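You operate a simulated robot arm through the tools that you are given. There is no shell and no other tool. Be economical: measure what you need, move in short steps, check, and stop when the job is done.

Carry out the task below with a simulated robot arm. There is one attempt and no reset: what you move stays moved.

TASK
Open the cordial tray.
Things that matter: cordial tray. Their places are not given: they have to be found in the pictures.

It is judged by the outcome, as a careful person would: the job done as asked, and still so three seconds after it is handed in. It fails if anything else is knocked over, pushed out of place, dropped, spilled or broken.

THE ROBOT
A 7-joint arm with a two-finger parallel gripper, fixed in place. Base frame: the origin is at the foot of the arm, x ahead of it, y to its left, z up. Lengths are in m, angles in degrees, forces in N, time in s.
With the tool pointing down near the work surface it reaches from about 0.3 to 0.7 m from the base axis. Its first joint turns from -66.0 to 66.0 degrees. Payload 1.57 kg.
Tool frame: the origin (TCP) lies between the finger pads and is the grasp point; the fingertips stand 0.03 m ahead of it; z points along the fingers, y is the line along which they close. The gripper opens to 0.11 m. The fingers are 0.024 m wide and 0.012 m thick; the gripper's body (0.048 by 0.112 m) begins 0.078 m behind the TCP.
Orientation is told as [roll, pitch, yaw] about the base's x, y, z axes, in that order, counted from this pose: with the fingers straight down and closing along the base's y, the tool's x points along the base's -x, its y along +y and its z along -z.

THE INTERFACE
- The arm moves only by the tool step_arm. Its argument "series" is a list of rows, each a list of 3 entries, a list of its own where there are three numbers: the shift along the tool's x, y, z in m, then the turn, a rotation vector about the tool's x, y, z in rad, then the opening, from 0 (shut) to 1 (fully open). In form: [[[dx, dy, dz], [rx, ry, rz], fingers], ...]. A call has 1 to 12 rows; each row shifts and turns the commanded pose from where the row before left it, along the tool's axes as they then stand. A row lasts 0.2 s, in which the tool goes at most 0.05 m and 8.6 degrees; a call with a longer step from one row to the next is refused whole, and so is a gripper value outside its range. A pose out of reach is approached as far as the arm can. The call stops where the force on the tool passes 40 N (or 10 N more than at its start, if that is more) or the arm is blocked; 0.2 s more then pass. The fingers move at their own pace (about 0.108 m/s each) and stop on an object; they squeeze with about 40 N. The grip force told is the motor's: it shows also when the fingers shut on nothing. Time passes only in rows, and 0.2 s behind the last, so rows that do not move let the fingers close. It gives the time, the measured TCP pose, the force on the tool (base axes), the opening and the grip force at its end, in the units of the frame above (readings bear some noise).
- Cameras (640 x 400 px; columns grow to the right, rows downward): "scene" is fixed at [0.1524, -0.3821, 1.401]; the picture's right is [0.87, -0.49, 0.00], its down [-0.30, -0.53, -0.79] and it looks along [0.39, 0.69, -0.61] (base axes); focal length 325 px, centre (320, 200). "wrist" rides on the gripper at [-0.036, 0, -0.08] in the tool frame; the picture's right is [0.00, -1.00, 0.00], its down [0.97, 0.00, -0.24] and it looks along [0.24, 0.00, 0.97] (tool axes); focal length 218 px, centre (320, 200).
- snapshot(camera): a new picture of that camera. No time passes.
- pixel_to_xyz(camera, pixels): for up to 12 pixels [column, row] of the newest picture of that camera ("zoom" is the newest enlarged one), the place [x, y, z] in the base frame of the surface seen there, good to about 0.002 m. No time passes.
- inspect(camera, box): a new picture of the part [left, top, right, bottom] of that camera's present view, enlarged. No time passes.
- close_job(): hands the job in; it is judged then, once.

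Work in short steps. Measure before you move; look again where a grasp or a placing could have gone wrong, and mend it. You have 60 turns and 26 pictures in all, the two below and enlarged ones among them. Open the gripper and draw the arm clear of the work before you hand the job in, unless the task says otherwise; then end with one line.

The tools are called after "Emit:" as a command line: name --argument value ..., lists and objects as JSON in quotes. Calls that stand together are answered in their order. step_arm: Moves the arm, as the interface text tells. Its arguments: {"type":"object","properties":{"series":{"type":"array"}},"required":["series"]} The other tools are called the same way: snapshot (camera) takes a picture; pixel_to_xyz (camera, pixels) gives the place of the surface under pixels of a picture; inspect (camera, box) takes an enlarged picture of a part of a camera's view; close_job () hands the job in.

At the start:

```text
time: 0.0
eef_pos: [0.3909, 0.0172, 1.0772]
ee_rot: [0.0, 0.0, -0.1]
contact_force: [-0.4, 1.0, 0.1]
opening: 0.1099
grasp_force: 0.1
```

scene: 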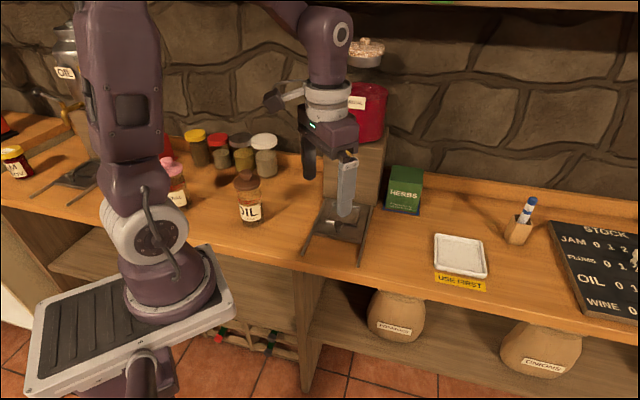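
wrist: 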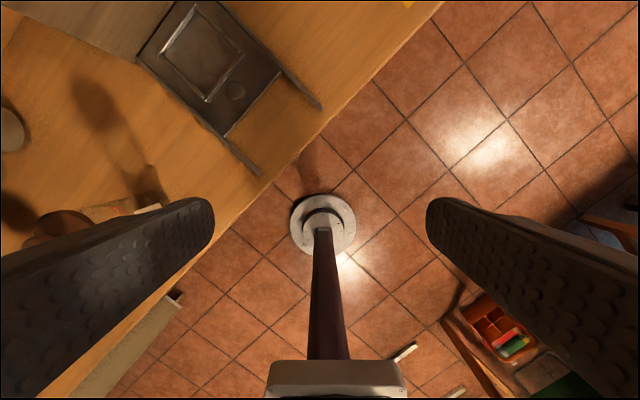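

The red dispenser near (368,105) has a label and a tray-like thing below it at (340,225). I enlarge both.

Emit:
inspect --camera "scene" --box '[270, 140, 430, 280]'

Emit:
inspect --camera "scene" --box '[0, 20, 160, 220]'

Emit:
inspect --camera "wrist" --box '[80, 0, 340, 180]'

Emit:
inspect --camera "scene" --box '[300, 30, 420, 130]'

```text
2.86 times, centred on (350, 210) of scene
```

zoom: 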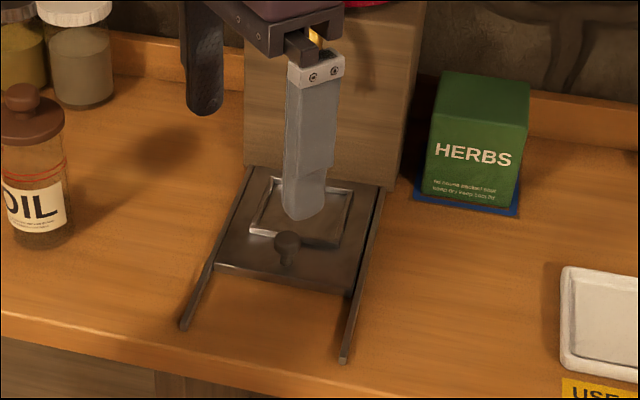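

```text
2.00 times, centred on (80, 120) of scene
```

zoom: 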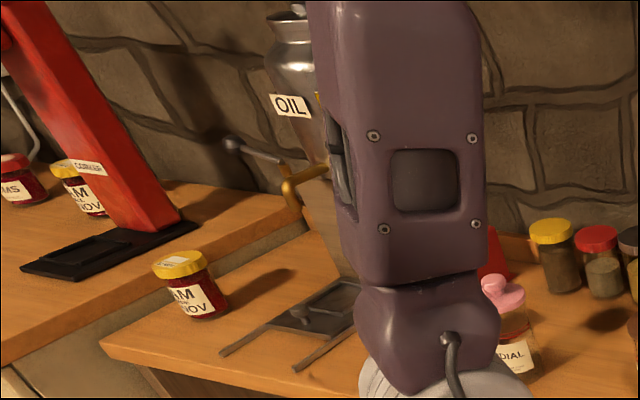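

```text
2.22 times, centred on (210, 90) of wrist
```

zoom: 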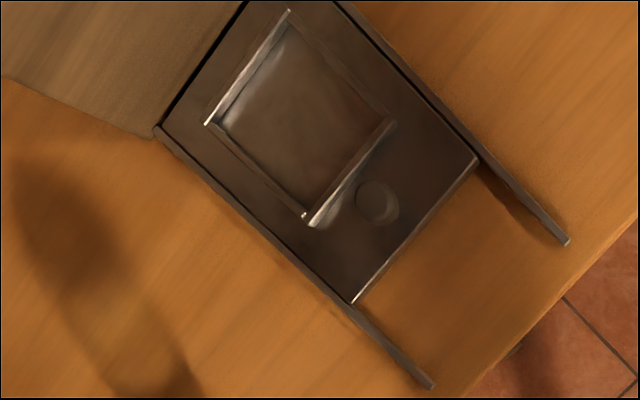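

```text
4.00 times, centred on (360, 80) of scene
```

zoom: 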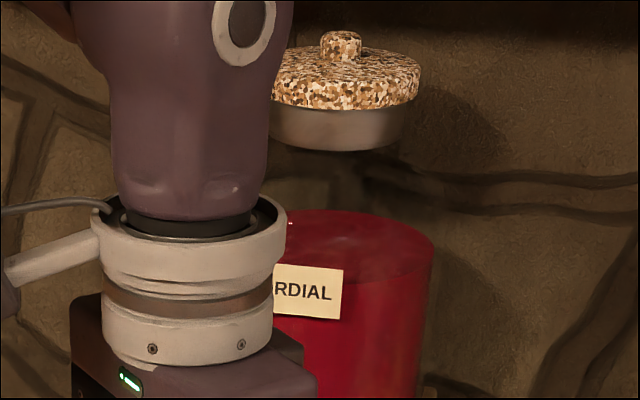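

The dispenser on the right is the cordial one: a sliding tray with a knob, between two rails. I measure the knob, tray front and rail ends in the wrist view.

Emit:
pixel_to_xyz --camera "wrist" --pixels '[[235, 89], [238, 93], [225, 134], [279, 73], [260, 173], [320, 107], [138, 59], [204, 96], [238, 52], [255, 98], [251, 115]]'

Emit:
pixel_to_xyz --camera "scene" --pixels '[[342, 223], [341, 227], [341, 232], [324, 232], [358, 243], [303, 252], [356, 264], [372, 165], [372, 195], [378, 150]]'

```text
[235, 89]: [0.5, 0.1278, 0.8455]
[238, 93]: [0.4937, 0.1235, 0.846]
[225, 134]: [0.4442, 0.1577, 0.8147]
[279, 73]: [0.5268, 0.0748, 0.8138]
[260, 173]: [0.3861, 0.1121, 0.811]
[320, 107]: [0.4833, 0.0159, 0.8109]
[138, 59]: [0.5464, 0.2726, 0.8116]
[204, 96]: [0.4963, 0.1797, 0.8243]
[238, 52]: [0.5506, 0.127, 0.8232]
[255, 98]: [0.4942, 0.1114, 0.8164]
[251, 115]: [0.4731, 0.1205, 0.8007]
```

```text
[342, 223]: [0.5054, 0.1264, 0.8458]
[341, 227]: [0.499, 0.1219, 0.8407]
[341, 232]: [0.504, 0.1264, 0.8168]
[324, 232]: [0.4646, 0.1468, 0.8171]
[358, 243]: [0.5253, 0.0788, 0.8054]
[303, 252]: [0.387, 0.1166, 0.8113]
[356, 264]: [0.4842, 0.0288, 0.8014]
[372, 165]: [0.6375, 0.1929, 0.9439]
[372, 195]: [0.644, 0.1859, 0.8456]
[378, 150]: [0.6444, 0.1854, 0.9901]
```

Knob at about (0.499, 0.127, top 0.846). The rails run along (-0.707, -0.707), so that is the pull direction. A tap may hang over the tray, so I move the arm aside to see it.

Emit:
step_arm --series '[[[0, -0.04, 0], [0, 0, 0], 1], [[0, -0.04, 0], [0, 0, 0], 1], [[0, -0.04, 0], [0, 0, 0], 1], [[0, -0.04, 0], [0, 0, 0], 1], [[0, -0.04, 0], [0, 0, 0], 1]]'

Emit:
snapshot --camera "scene"

```text
time: 1.2
eef_pos: [0.3903, -0.1845, 1.0752]
ee_rot: [-0.1, 0.0, 0.0]
contact_force: [0.2, -0.5, 0.2]
opening: 0.1102
grasp_force: 0.0
```

```text
19 pictures are left
```

scene: 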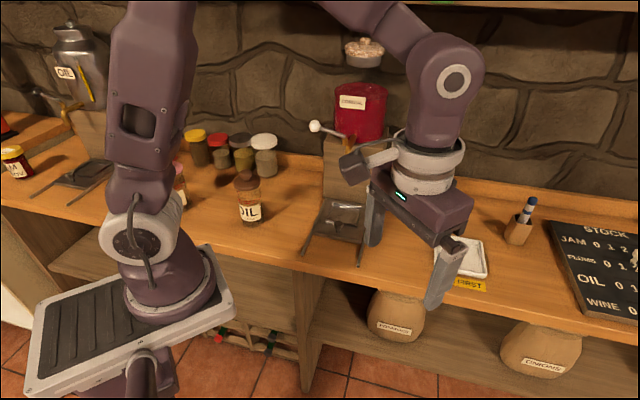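

Emit:
inspect --camera "scene" --box '[290, 70, 410, 270]'

Emit:
pixel_to_xyz --camera "scene" --pixels '[[315, 126], [325, 129], [335, 133], [345, 139], [347, 143], [348, 148], [350, 137], [335, 160], [326, 140], [342, 223]]'

```text
2.00 times, centred on (350, 170) of scene
```

zoom: 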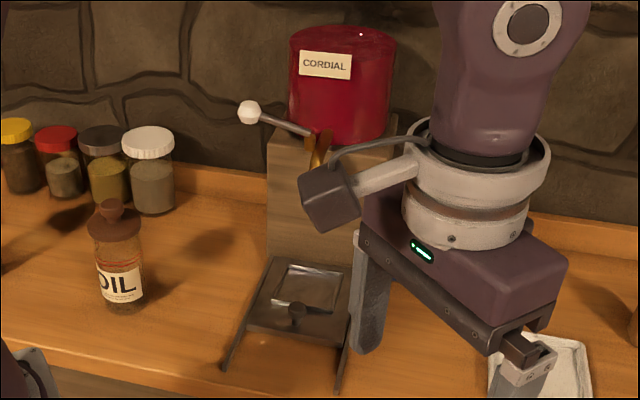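

```text
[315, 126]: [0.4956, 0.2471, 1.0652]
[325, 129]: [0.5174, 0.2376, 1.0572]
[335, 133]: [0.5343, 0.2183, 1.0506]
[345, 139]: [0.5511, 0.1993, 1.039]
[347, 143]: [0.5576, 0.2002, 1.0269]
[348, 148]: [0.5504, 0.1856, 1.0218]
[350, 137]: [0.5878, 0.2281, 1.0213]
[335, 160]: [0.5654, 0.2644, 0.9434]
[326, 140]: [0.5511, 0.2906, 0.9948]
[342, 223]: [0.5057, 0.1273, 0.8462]
```

The tap spout is around (0.55, 0.19, 1.02) and its lever ball around (0.496, 0.247, 1.065). I measure the box sticking out of my wrist to judge clearance.

Emit:
pixel_to_xyz --camera "scene" --pixels '[[345, 162], [362, 155], [352, 172], [366, 175], [380, 155], [410, 175], [425, 135], [400, 200], [378, 200], [440, 235], [470, 195], [440, 80]]'

```text
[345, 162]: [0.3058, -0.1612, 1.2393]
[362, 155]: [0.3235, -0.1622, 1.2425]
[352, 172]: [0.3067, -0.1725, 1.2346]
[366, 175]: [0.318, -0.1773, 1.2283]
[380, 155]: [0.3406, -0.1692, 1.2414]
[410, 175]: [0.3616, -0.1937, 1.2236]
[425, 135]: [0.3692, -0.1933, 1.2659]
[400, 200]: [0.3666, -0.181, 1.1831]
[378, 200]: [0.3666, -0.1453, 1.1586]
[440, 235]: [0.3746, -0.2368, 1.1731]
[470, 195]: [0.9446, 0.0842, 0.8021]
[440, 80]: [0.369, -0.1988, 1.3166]
```

The box is on the tool's +x side, which will face away from the dispenser. I turn yaw to 45° and tilt 15° so the tool top leans away from the tap.

Emit:
step_arm --series '[[[0, 0, 0], [0, 0, -0.131], 1], [[0, 0, 0], [0, 0, -0.131], 1], [[0, 0, 0], [0, 0, -0.131], 1], [[0, 0, 0], [0, 0, -0.131], 1], [[0, 0, 0], [0, 0, -0.131], 1], [[0, 0, 0], [0, 0, -0.131], 1], [[0, 0, 0], [0, -0.131, 0], 0.6], [[0, 0, 0], [0, -0.131, 0], 0.6]]'

```text
time: 3.0
eef_pos: [0.3908, -0.1827, 1.0766]
ee_rot: [0.0, -15.1, 45.2]
contact_force: [0.0, -0.7, 0.3]
opening: 0.066
grasp_force: 0.1
```

Emit:
step_arm --series '[[[-0.02785, 0.0178, 0.0258], [0, 0, 0], 0.6], [[-0.02785, 0.0178, 0.0258], [0, 0, 0], 0.6], [[-0.02785, 0.0178, 0.0258], [0, 0, 0], 0.6], [[-0.02785, 0.0178, 0.0258], [0, 0, 0], 0.6], [[-0.02785, 0.0178, 0.0258], [0, 0, 0], 0.6], [[-0.02785, 0.0178, 0.0258], [0, 0, 0], 0.6], [[-0.02785, 0.0178, 0.0258], [0, 0, 0], 0.6], [[-0.02785, 0.0178, 0.0258], [0, 0, 0], 0.6], [[0, 0, 0], [0, 0, 0], 0.6]]'

Emit:
snapshot --camera "wrist"

Emit:
snapshot --camera "scene"

```text
time: 5.0
eef_pos: [0.4788, 0.1091, 0.9346]
ee_rot: [0.0, -14.9, 45.0]
contact_force: [0.2, 1.0, -0.2]
opening: 0.0657
grasp_force: 0.0
```

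```text
17 pictures are left
```

wrist: 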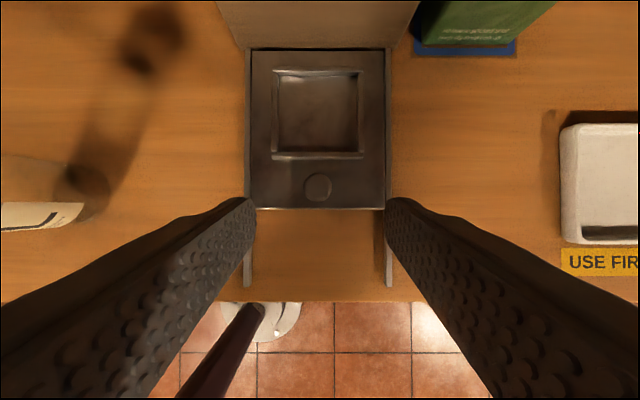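

```text
16 pictures are left
```

scene: 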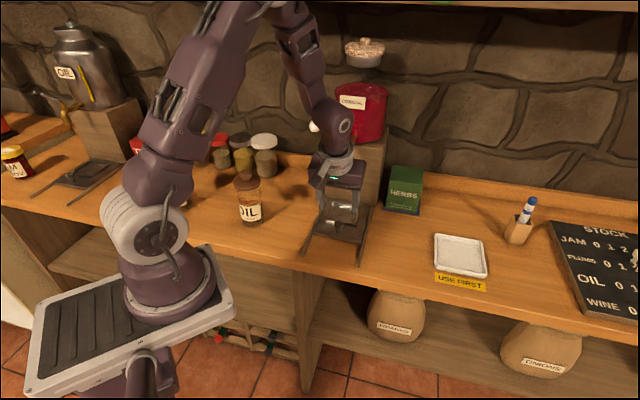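

Emit:
pixel_to_xyz --camera "wrist" --pixels '[[318, 186], [306, 186], [330, 186], [318, 176], [318, 196], [318, 155], [318, 208], [245, 280], [389, 280], [270, 180]]'

```text
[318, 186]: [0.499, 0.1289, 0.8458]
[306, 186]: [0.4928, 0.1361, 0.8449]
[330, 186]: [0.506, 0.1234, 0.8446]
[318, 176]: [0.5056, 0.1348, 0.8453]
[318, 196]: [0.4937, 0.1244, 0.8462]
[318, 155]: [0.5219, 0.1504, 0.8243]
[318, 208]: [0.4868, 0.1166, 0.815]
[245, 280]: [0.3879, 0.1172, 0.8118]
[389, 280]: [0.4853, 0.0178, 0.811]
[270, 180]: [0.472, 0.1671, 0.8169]
```

Knob centre is (0.499, 0.129), in line with the fingers. I go down 0.084 m along the tool and shut the fingers on it.

Emit:
step_arm --series '[[[-0.0005, 0, 0.028], [0, 0, 0], 0.6], [[-0.0005, 0, 0.028], [0, 0, 0], 0.6], [[-0.0004, 0, 0.0279], [0, 0, 0], 0.6], [[0, 0, 0], [0, 0, 0], 0.6]]'

Emit:
step_arm --series '[[[0, 0, 0], [0, 0, 0], 0], [[0, 0, 0], [0, 0, 0], 0], [[0, 0, 0], [0, 0, 0], 0]]'

Emit:
inspect --camera "scene" --box '[270, 110, 400, 270]'

```text
time: 6.0
eef_pos: [0.4959, 0.1262, 0.8544]
ee_rot: [0.0, -15.0, 45.0]
contact_force: [0.0, -0.1, 0.1]
opening: 0.0661
grasp_force: 0.1
```

```text
time: 6.8
eef_pos: [0.4945, 0.1267, 0.8545]
ee_rot: [0.2, -14.8, 45.3]
contact_force: [-20.3, 21.4, 4.2]
opening: 0.0235
grasp_force: 35.4
```

```text
2.50 times, centred on (335, 190) of scene
```

zoom: 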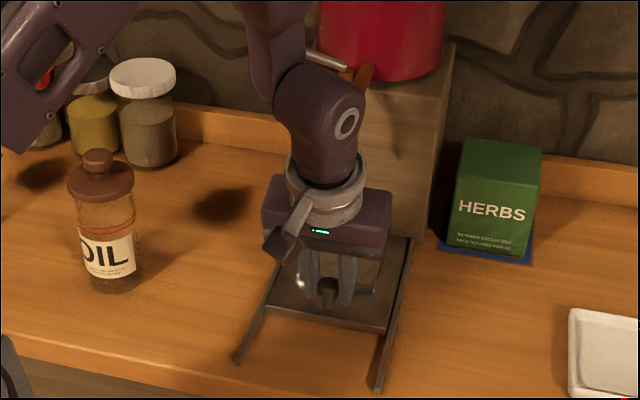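

The knob is held (opening 0.0235) with about 29 N sideways. I ease 1.5 mm along tool +y and start the pull.

Emit:
step_arm --series '[[[0, 0.0015, 0], [0, 0, 0], 0], [[0, 0, 0], [0, 0, 0], 0]]'

```text
time: 7.4
eef_pos: [0.4952, 0.1264, 0.8539]
ee_rot: [0.1, -14.8, 45.1]
contact_force: [-18.6, 17.9, -3.9]
opening: 0.0231
grasp_force: 35.6
```

Emit:
step_arm --series '[[[0, 0.002, 0], [0, 0, 0], 0], [[0.00966, 0, -0.00259], [0, 0, 0], 0], [[0.00966, 0, -0.00259], [0, 0, 0], 0]]'

```text
time: 8.2
eef_pos: [0.4794, 0.1128, 0.8535]
ee_rot: [0.0, -15.1, 45.0]
contact_force: [-10.0, 11.3, -15.6]
opening: 0.0233
grasp_force: 35.8
```

It slides, about 0.021 m so far. I keep pulling, lowering a hair to relieve the vertical force.

Emit:
step_arm --series '[[[0.0094, 0.001, -0.0016], [0, 0, 0], 0], [[0.00966, 0, -0.00259], [0, 0, 0], 0], [[0.00966, 0, -0.00259], [0, 0, 0], 0]]'

Emit:
snapshot --camera "scene"

```text
time: 9.0
eef_pos: [0.46, 0.0924, 0.8533]
ee_rot: [-0.3, -15.2, 45.0]
contact_force: [2.3, -0.6, 10.1]
opening: 0.0232
grasp_force: 35.4
```

```text
14 pictures are left
```

scene: 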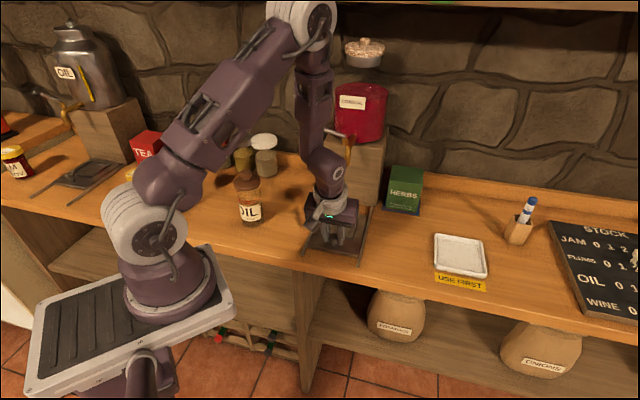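

Emit:
step_arm --series '[[[0.00966, 0, -0.00259], [0, 0, 0], 0], [[0.00966, 0, -0.00259], [0, 0, 0], 0]]'

Emit:
snapshot --camera "wrist"

Emit:
inspect --camera "scene" --box '[270, 110, 400, 270]'

```text
time: 9.6
eef_pos: [0.4451, 0.0778, 0.8541]
ee_rot: [-0.2, -15.4, 45.1]
contact_force: [9.6, -7.3, 20.7]
opening: 0.023
grasp_force: 35.9
```

```text
13 pictures are left
```

wrist: 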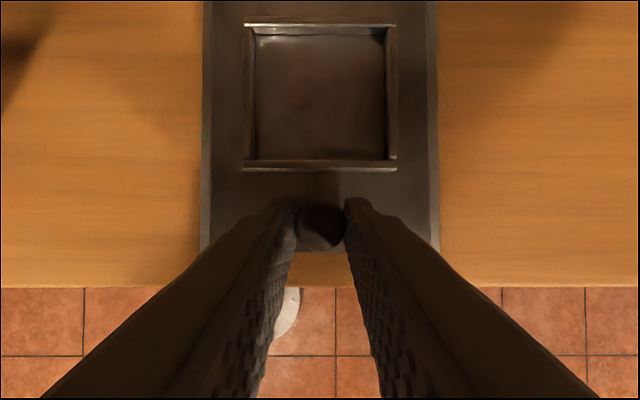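

```text
2.50 times, centred on (335, 190) of scene
```

zoom: 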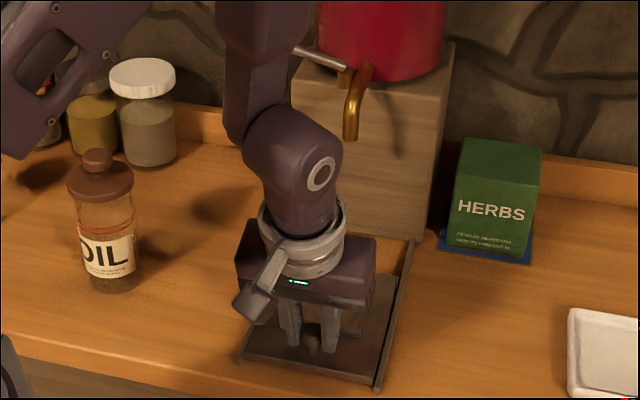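

The tray front is now near the rail ends after 0.07 m of travel. I try a few millimetres more to feel for the stop, easing the side and vertical loads.

Emit:
step_arm --series '[[[0, -0.001, -0.001], [0, 0, 0], 0], [[0.00483, 0, -0.0013], [0, 0, 0], 0], [[0.00483, 0, -0.0013], [0, 0, 0], 0]]'

```text
time: 10.4
eef_pos: [0.4377, 0.0694, 0.8535]
ee_rot: [0.0, -15.0, 45.0]
contact_force: [10.0, -9.4, -4.9]
opening: 0.0234
grasp_force: 35.6
```

No pulling resistance yet (0.081 m). I go on in small steps, then look.

Emit:
step_arm --series '[[[0.00483, -0.001, -0.0013], [0, 0, 0], 0], [[0.00483, 0, -0.0013], [0, 0, 0], 0], [[0.00483, 0, -0.0013], [0, 0, 0], 0]]'

Emit:
snapshot --camera "scene"

```text
time: 11.2
eef_pos: [0.428, 0.0599, 0.8529]
ee_rot: [0.0, -14.9, 45.2]
contact_force: [-1.0, 2.7, -9.8]
opening: 0.0233
grasp_force: 35.2
```

```text
11 pictures are left
```

scene: 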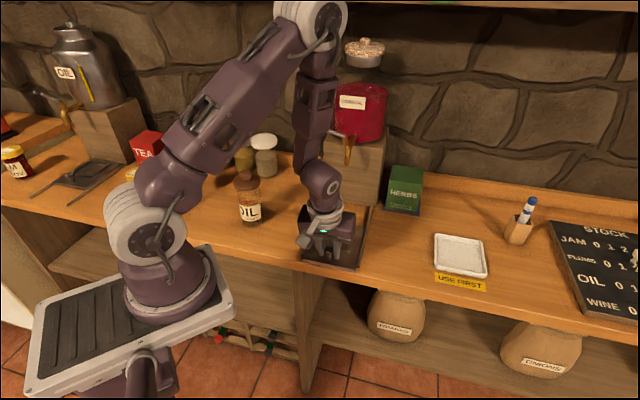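

Emit:
step_arm --series '[[[0.00483, 0, -0.0013], [0, 0, 0], 0], [[0.00483, 0, -0.0008], [0, 0, 0], 0]]'

Emit:
inspect --camera "scene" --box '[270, 150, 400, 280]'

```text
time: 11.8
eef_pos: [0.4193, 0.0519, 0.8541]
ee_rot: [0.0, -14.9, 45.2]
contact_force: [-5.8, 7.0, 5.3]
opening: 0.0233
grasp_force: 35.6
```

```text
3.08 times, centred on (335, 215) of scene
```

zoom: 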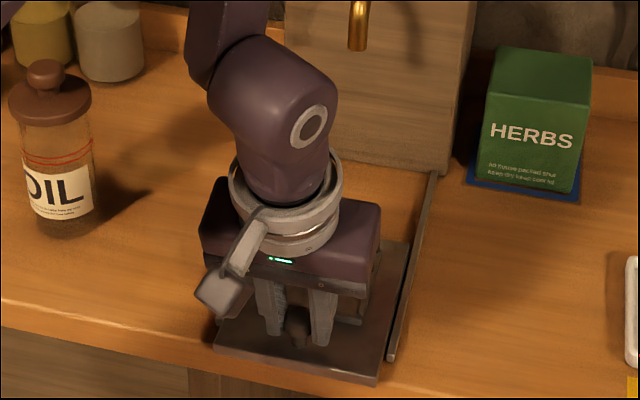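

Travel is 0.107 m, with most of the tray still between the rails. I look for the end stop a little further.

Emit:
step_arm --series '[[[0.00483, 0, -0.0013], [0, 0, 0], 0], [[0.00483, 0, -0.0013], [0, 0, 0], 0]]'

Emit:
pixel_to_xyz --camera "zoom" --pixels '[[408, 242], [375, 382], [218, 345], [300, 320], [434, 175], [390, 358], [200, 345], [395, 385], [300, 385]]'

```text
time: 12.4
eef_pos: [0.4131, 0.0463, 0.8541]
ee_rot: [0.0, -15.0, 45.3]
contact_force: [-10.9, 11.3, 26.7]
opening: 0.0234
grasp_force: 35.8
```

```text
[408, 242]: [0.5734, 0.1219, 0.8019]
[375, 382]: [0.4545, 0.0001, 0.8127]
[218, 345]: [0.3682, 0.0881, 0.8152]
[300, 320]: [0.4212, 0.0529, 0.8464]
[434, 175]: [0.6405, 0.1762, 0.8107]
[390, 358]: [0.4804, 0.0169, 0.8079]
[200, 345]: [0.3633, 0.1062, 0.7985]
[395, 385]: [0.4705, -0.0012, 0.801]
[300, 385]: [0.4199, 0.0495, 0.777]
```

Emit:
step_arm --series '[[[0.00457, 0.001, -0.0023], [0, 0, 0], 0], [[0.00483, 0.0005, -0.0013], [0, 0, 0], 0], [[0, 0, 0], [0, 0, 0], 0]]'

```text
time: 13.2
eef_pos: [0.408, 0.0395, 0.8555]
ee_rot: [-0.2, -15.3, 45.1]
contact_force: [15.4, 24.7, 6.2]
opening: 0.0235
grasp_force: 35.6
```

The pull force rose to about 28 N: that is the end stop at about 0.12 m travel. I relax slightly, open the fingers and back off along the tool.

Emit:
step_arm --series '[[[-0.003, 0, 0.0008], [0, 0, 0], 0], [[0, 0, 0], [0, 0, 0], 0.4], [[0, 0, 0], [0, 0, 0], 0.5], [[0, 0, 0], [0, 0, 0], 0.5]]'

Emit:
step_arm --series '[[[0, 0, -0.02], [0, 0, 0], 0.5], [[0, 0, -0.03], [0, 0, 0], 0.5], [[0, 0, -0.04], [0, 0, 0], 0.5], [[0, 0, -0.04], [0, 0, 0], 0.5], [[0, -0.04, -0.02], [0, 0, 0], 0.5], [[0, -0.045, 0], [0, 0, 0], 0.5], [[0, -0.045, 0], [0, 0, 0], 0.5], [[0, -0.045, 0], [0, 0, 0], 0.5]]'

Emit:
snapshot --camera "scene"

```text
time: 14.2
eef_pos: [0.4066, 0.0426, 0.855]
ee_rot: [0.1, -15.0, 45.1]
contact_force: [-0.3, 0.7, -0.1]
opening: 0.0549
grasp_force: 0.0
```

```text
time: 16.0
eef_pos: [0.5038, -0.1099, 1.0]
ee_rot: [-0.1, -15.0, 45.1]
contact_force: [-0.2, 0.0, -0.1]
opening: 0.0551
grasp_force: 0.1
```

```text
9 pictures are left
```

scene: 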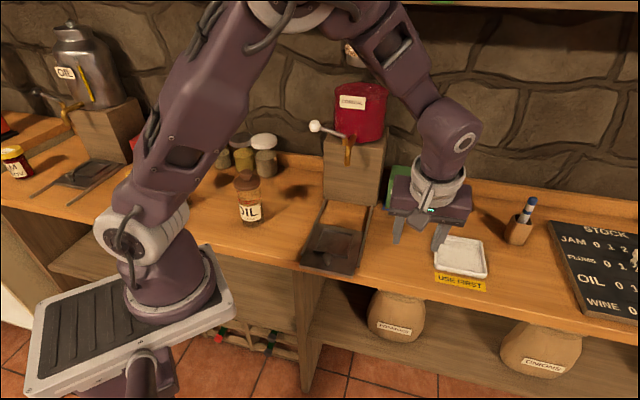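

The tray stands out at the rail ends (330,248) and the arm is clear. I wait briefly and check that the knob hasn't moved.

Emit:
step_arm --series '[[[0, 0, -0.04], [0, 0, 0], 0.5], [[0, 0, 0], [0, 0, 0], 0.5], [[0, 0, 0], [0, 0, 0], 0.5], [[0, 0, 0], [0, 0, 0], 0.5], [[0, 0, 0], [0, 0, 0], 0.5]]'

Emit:
inspect --camera "scene" --box '[270, 130, 430, 290]'

Emit:
pixel_to_xyz --camera "scene" --pixels '[[320, 255], [320, 258], [323, 255], [317, 255]]'

```text
time: 17.2
eef_pos: [0.4967, -0.116, 1.0388]
ee_rot: [-0.1, -15.0, 45.1]
contact_force: [0.6, -0.2, -0.7]
opening: 0.0551
grasp_force: 0.0
```

```text
2.50 times, centred on (350, 210) of scene
```

zoom: 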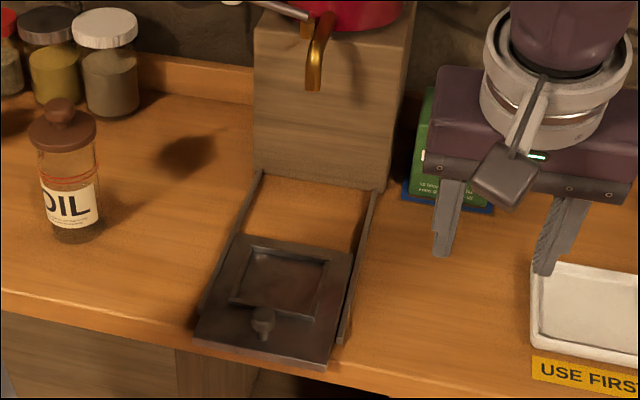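

```text
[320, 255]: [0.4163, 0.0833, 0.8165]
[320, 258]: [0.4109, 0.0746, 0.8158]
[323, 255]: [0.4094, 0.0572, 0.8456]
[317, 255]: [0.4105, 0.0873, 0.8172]
```

The tray is fully out at its stop and steady, and nothing else was disturbed.

Emit:
close_job

```text
The job is handed in.
```

The cordial tray is open: I pulled it about 0.12 m to its end stop, it stayed put after I let go, and the arm is clear with nothing else disturbed.
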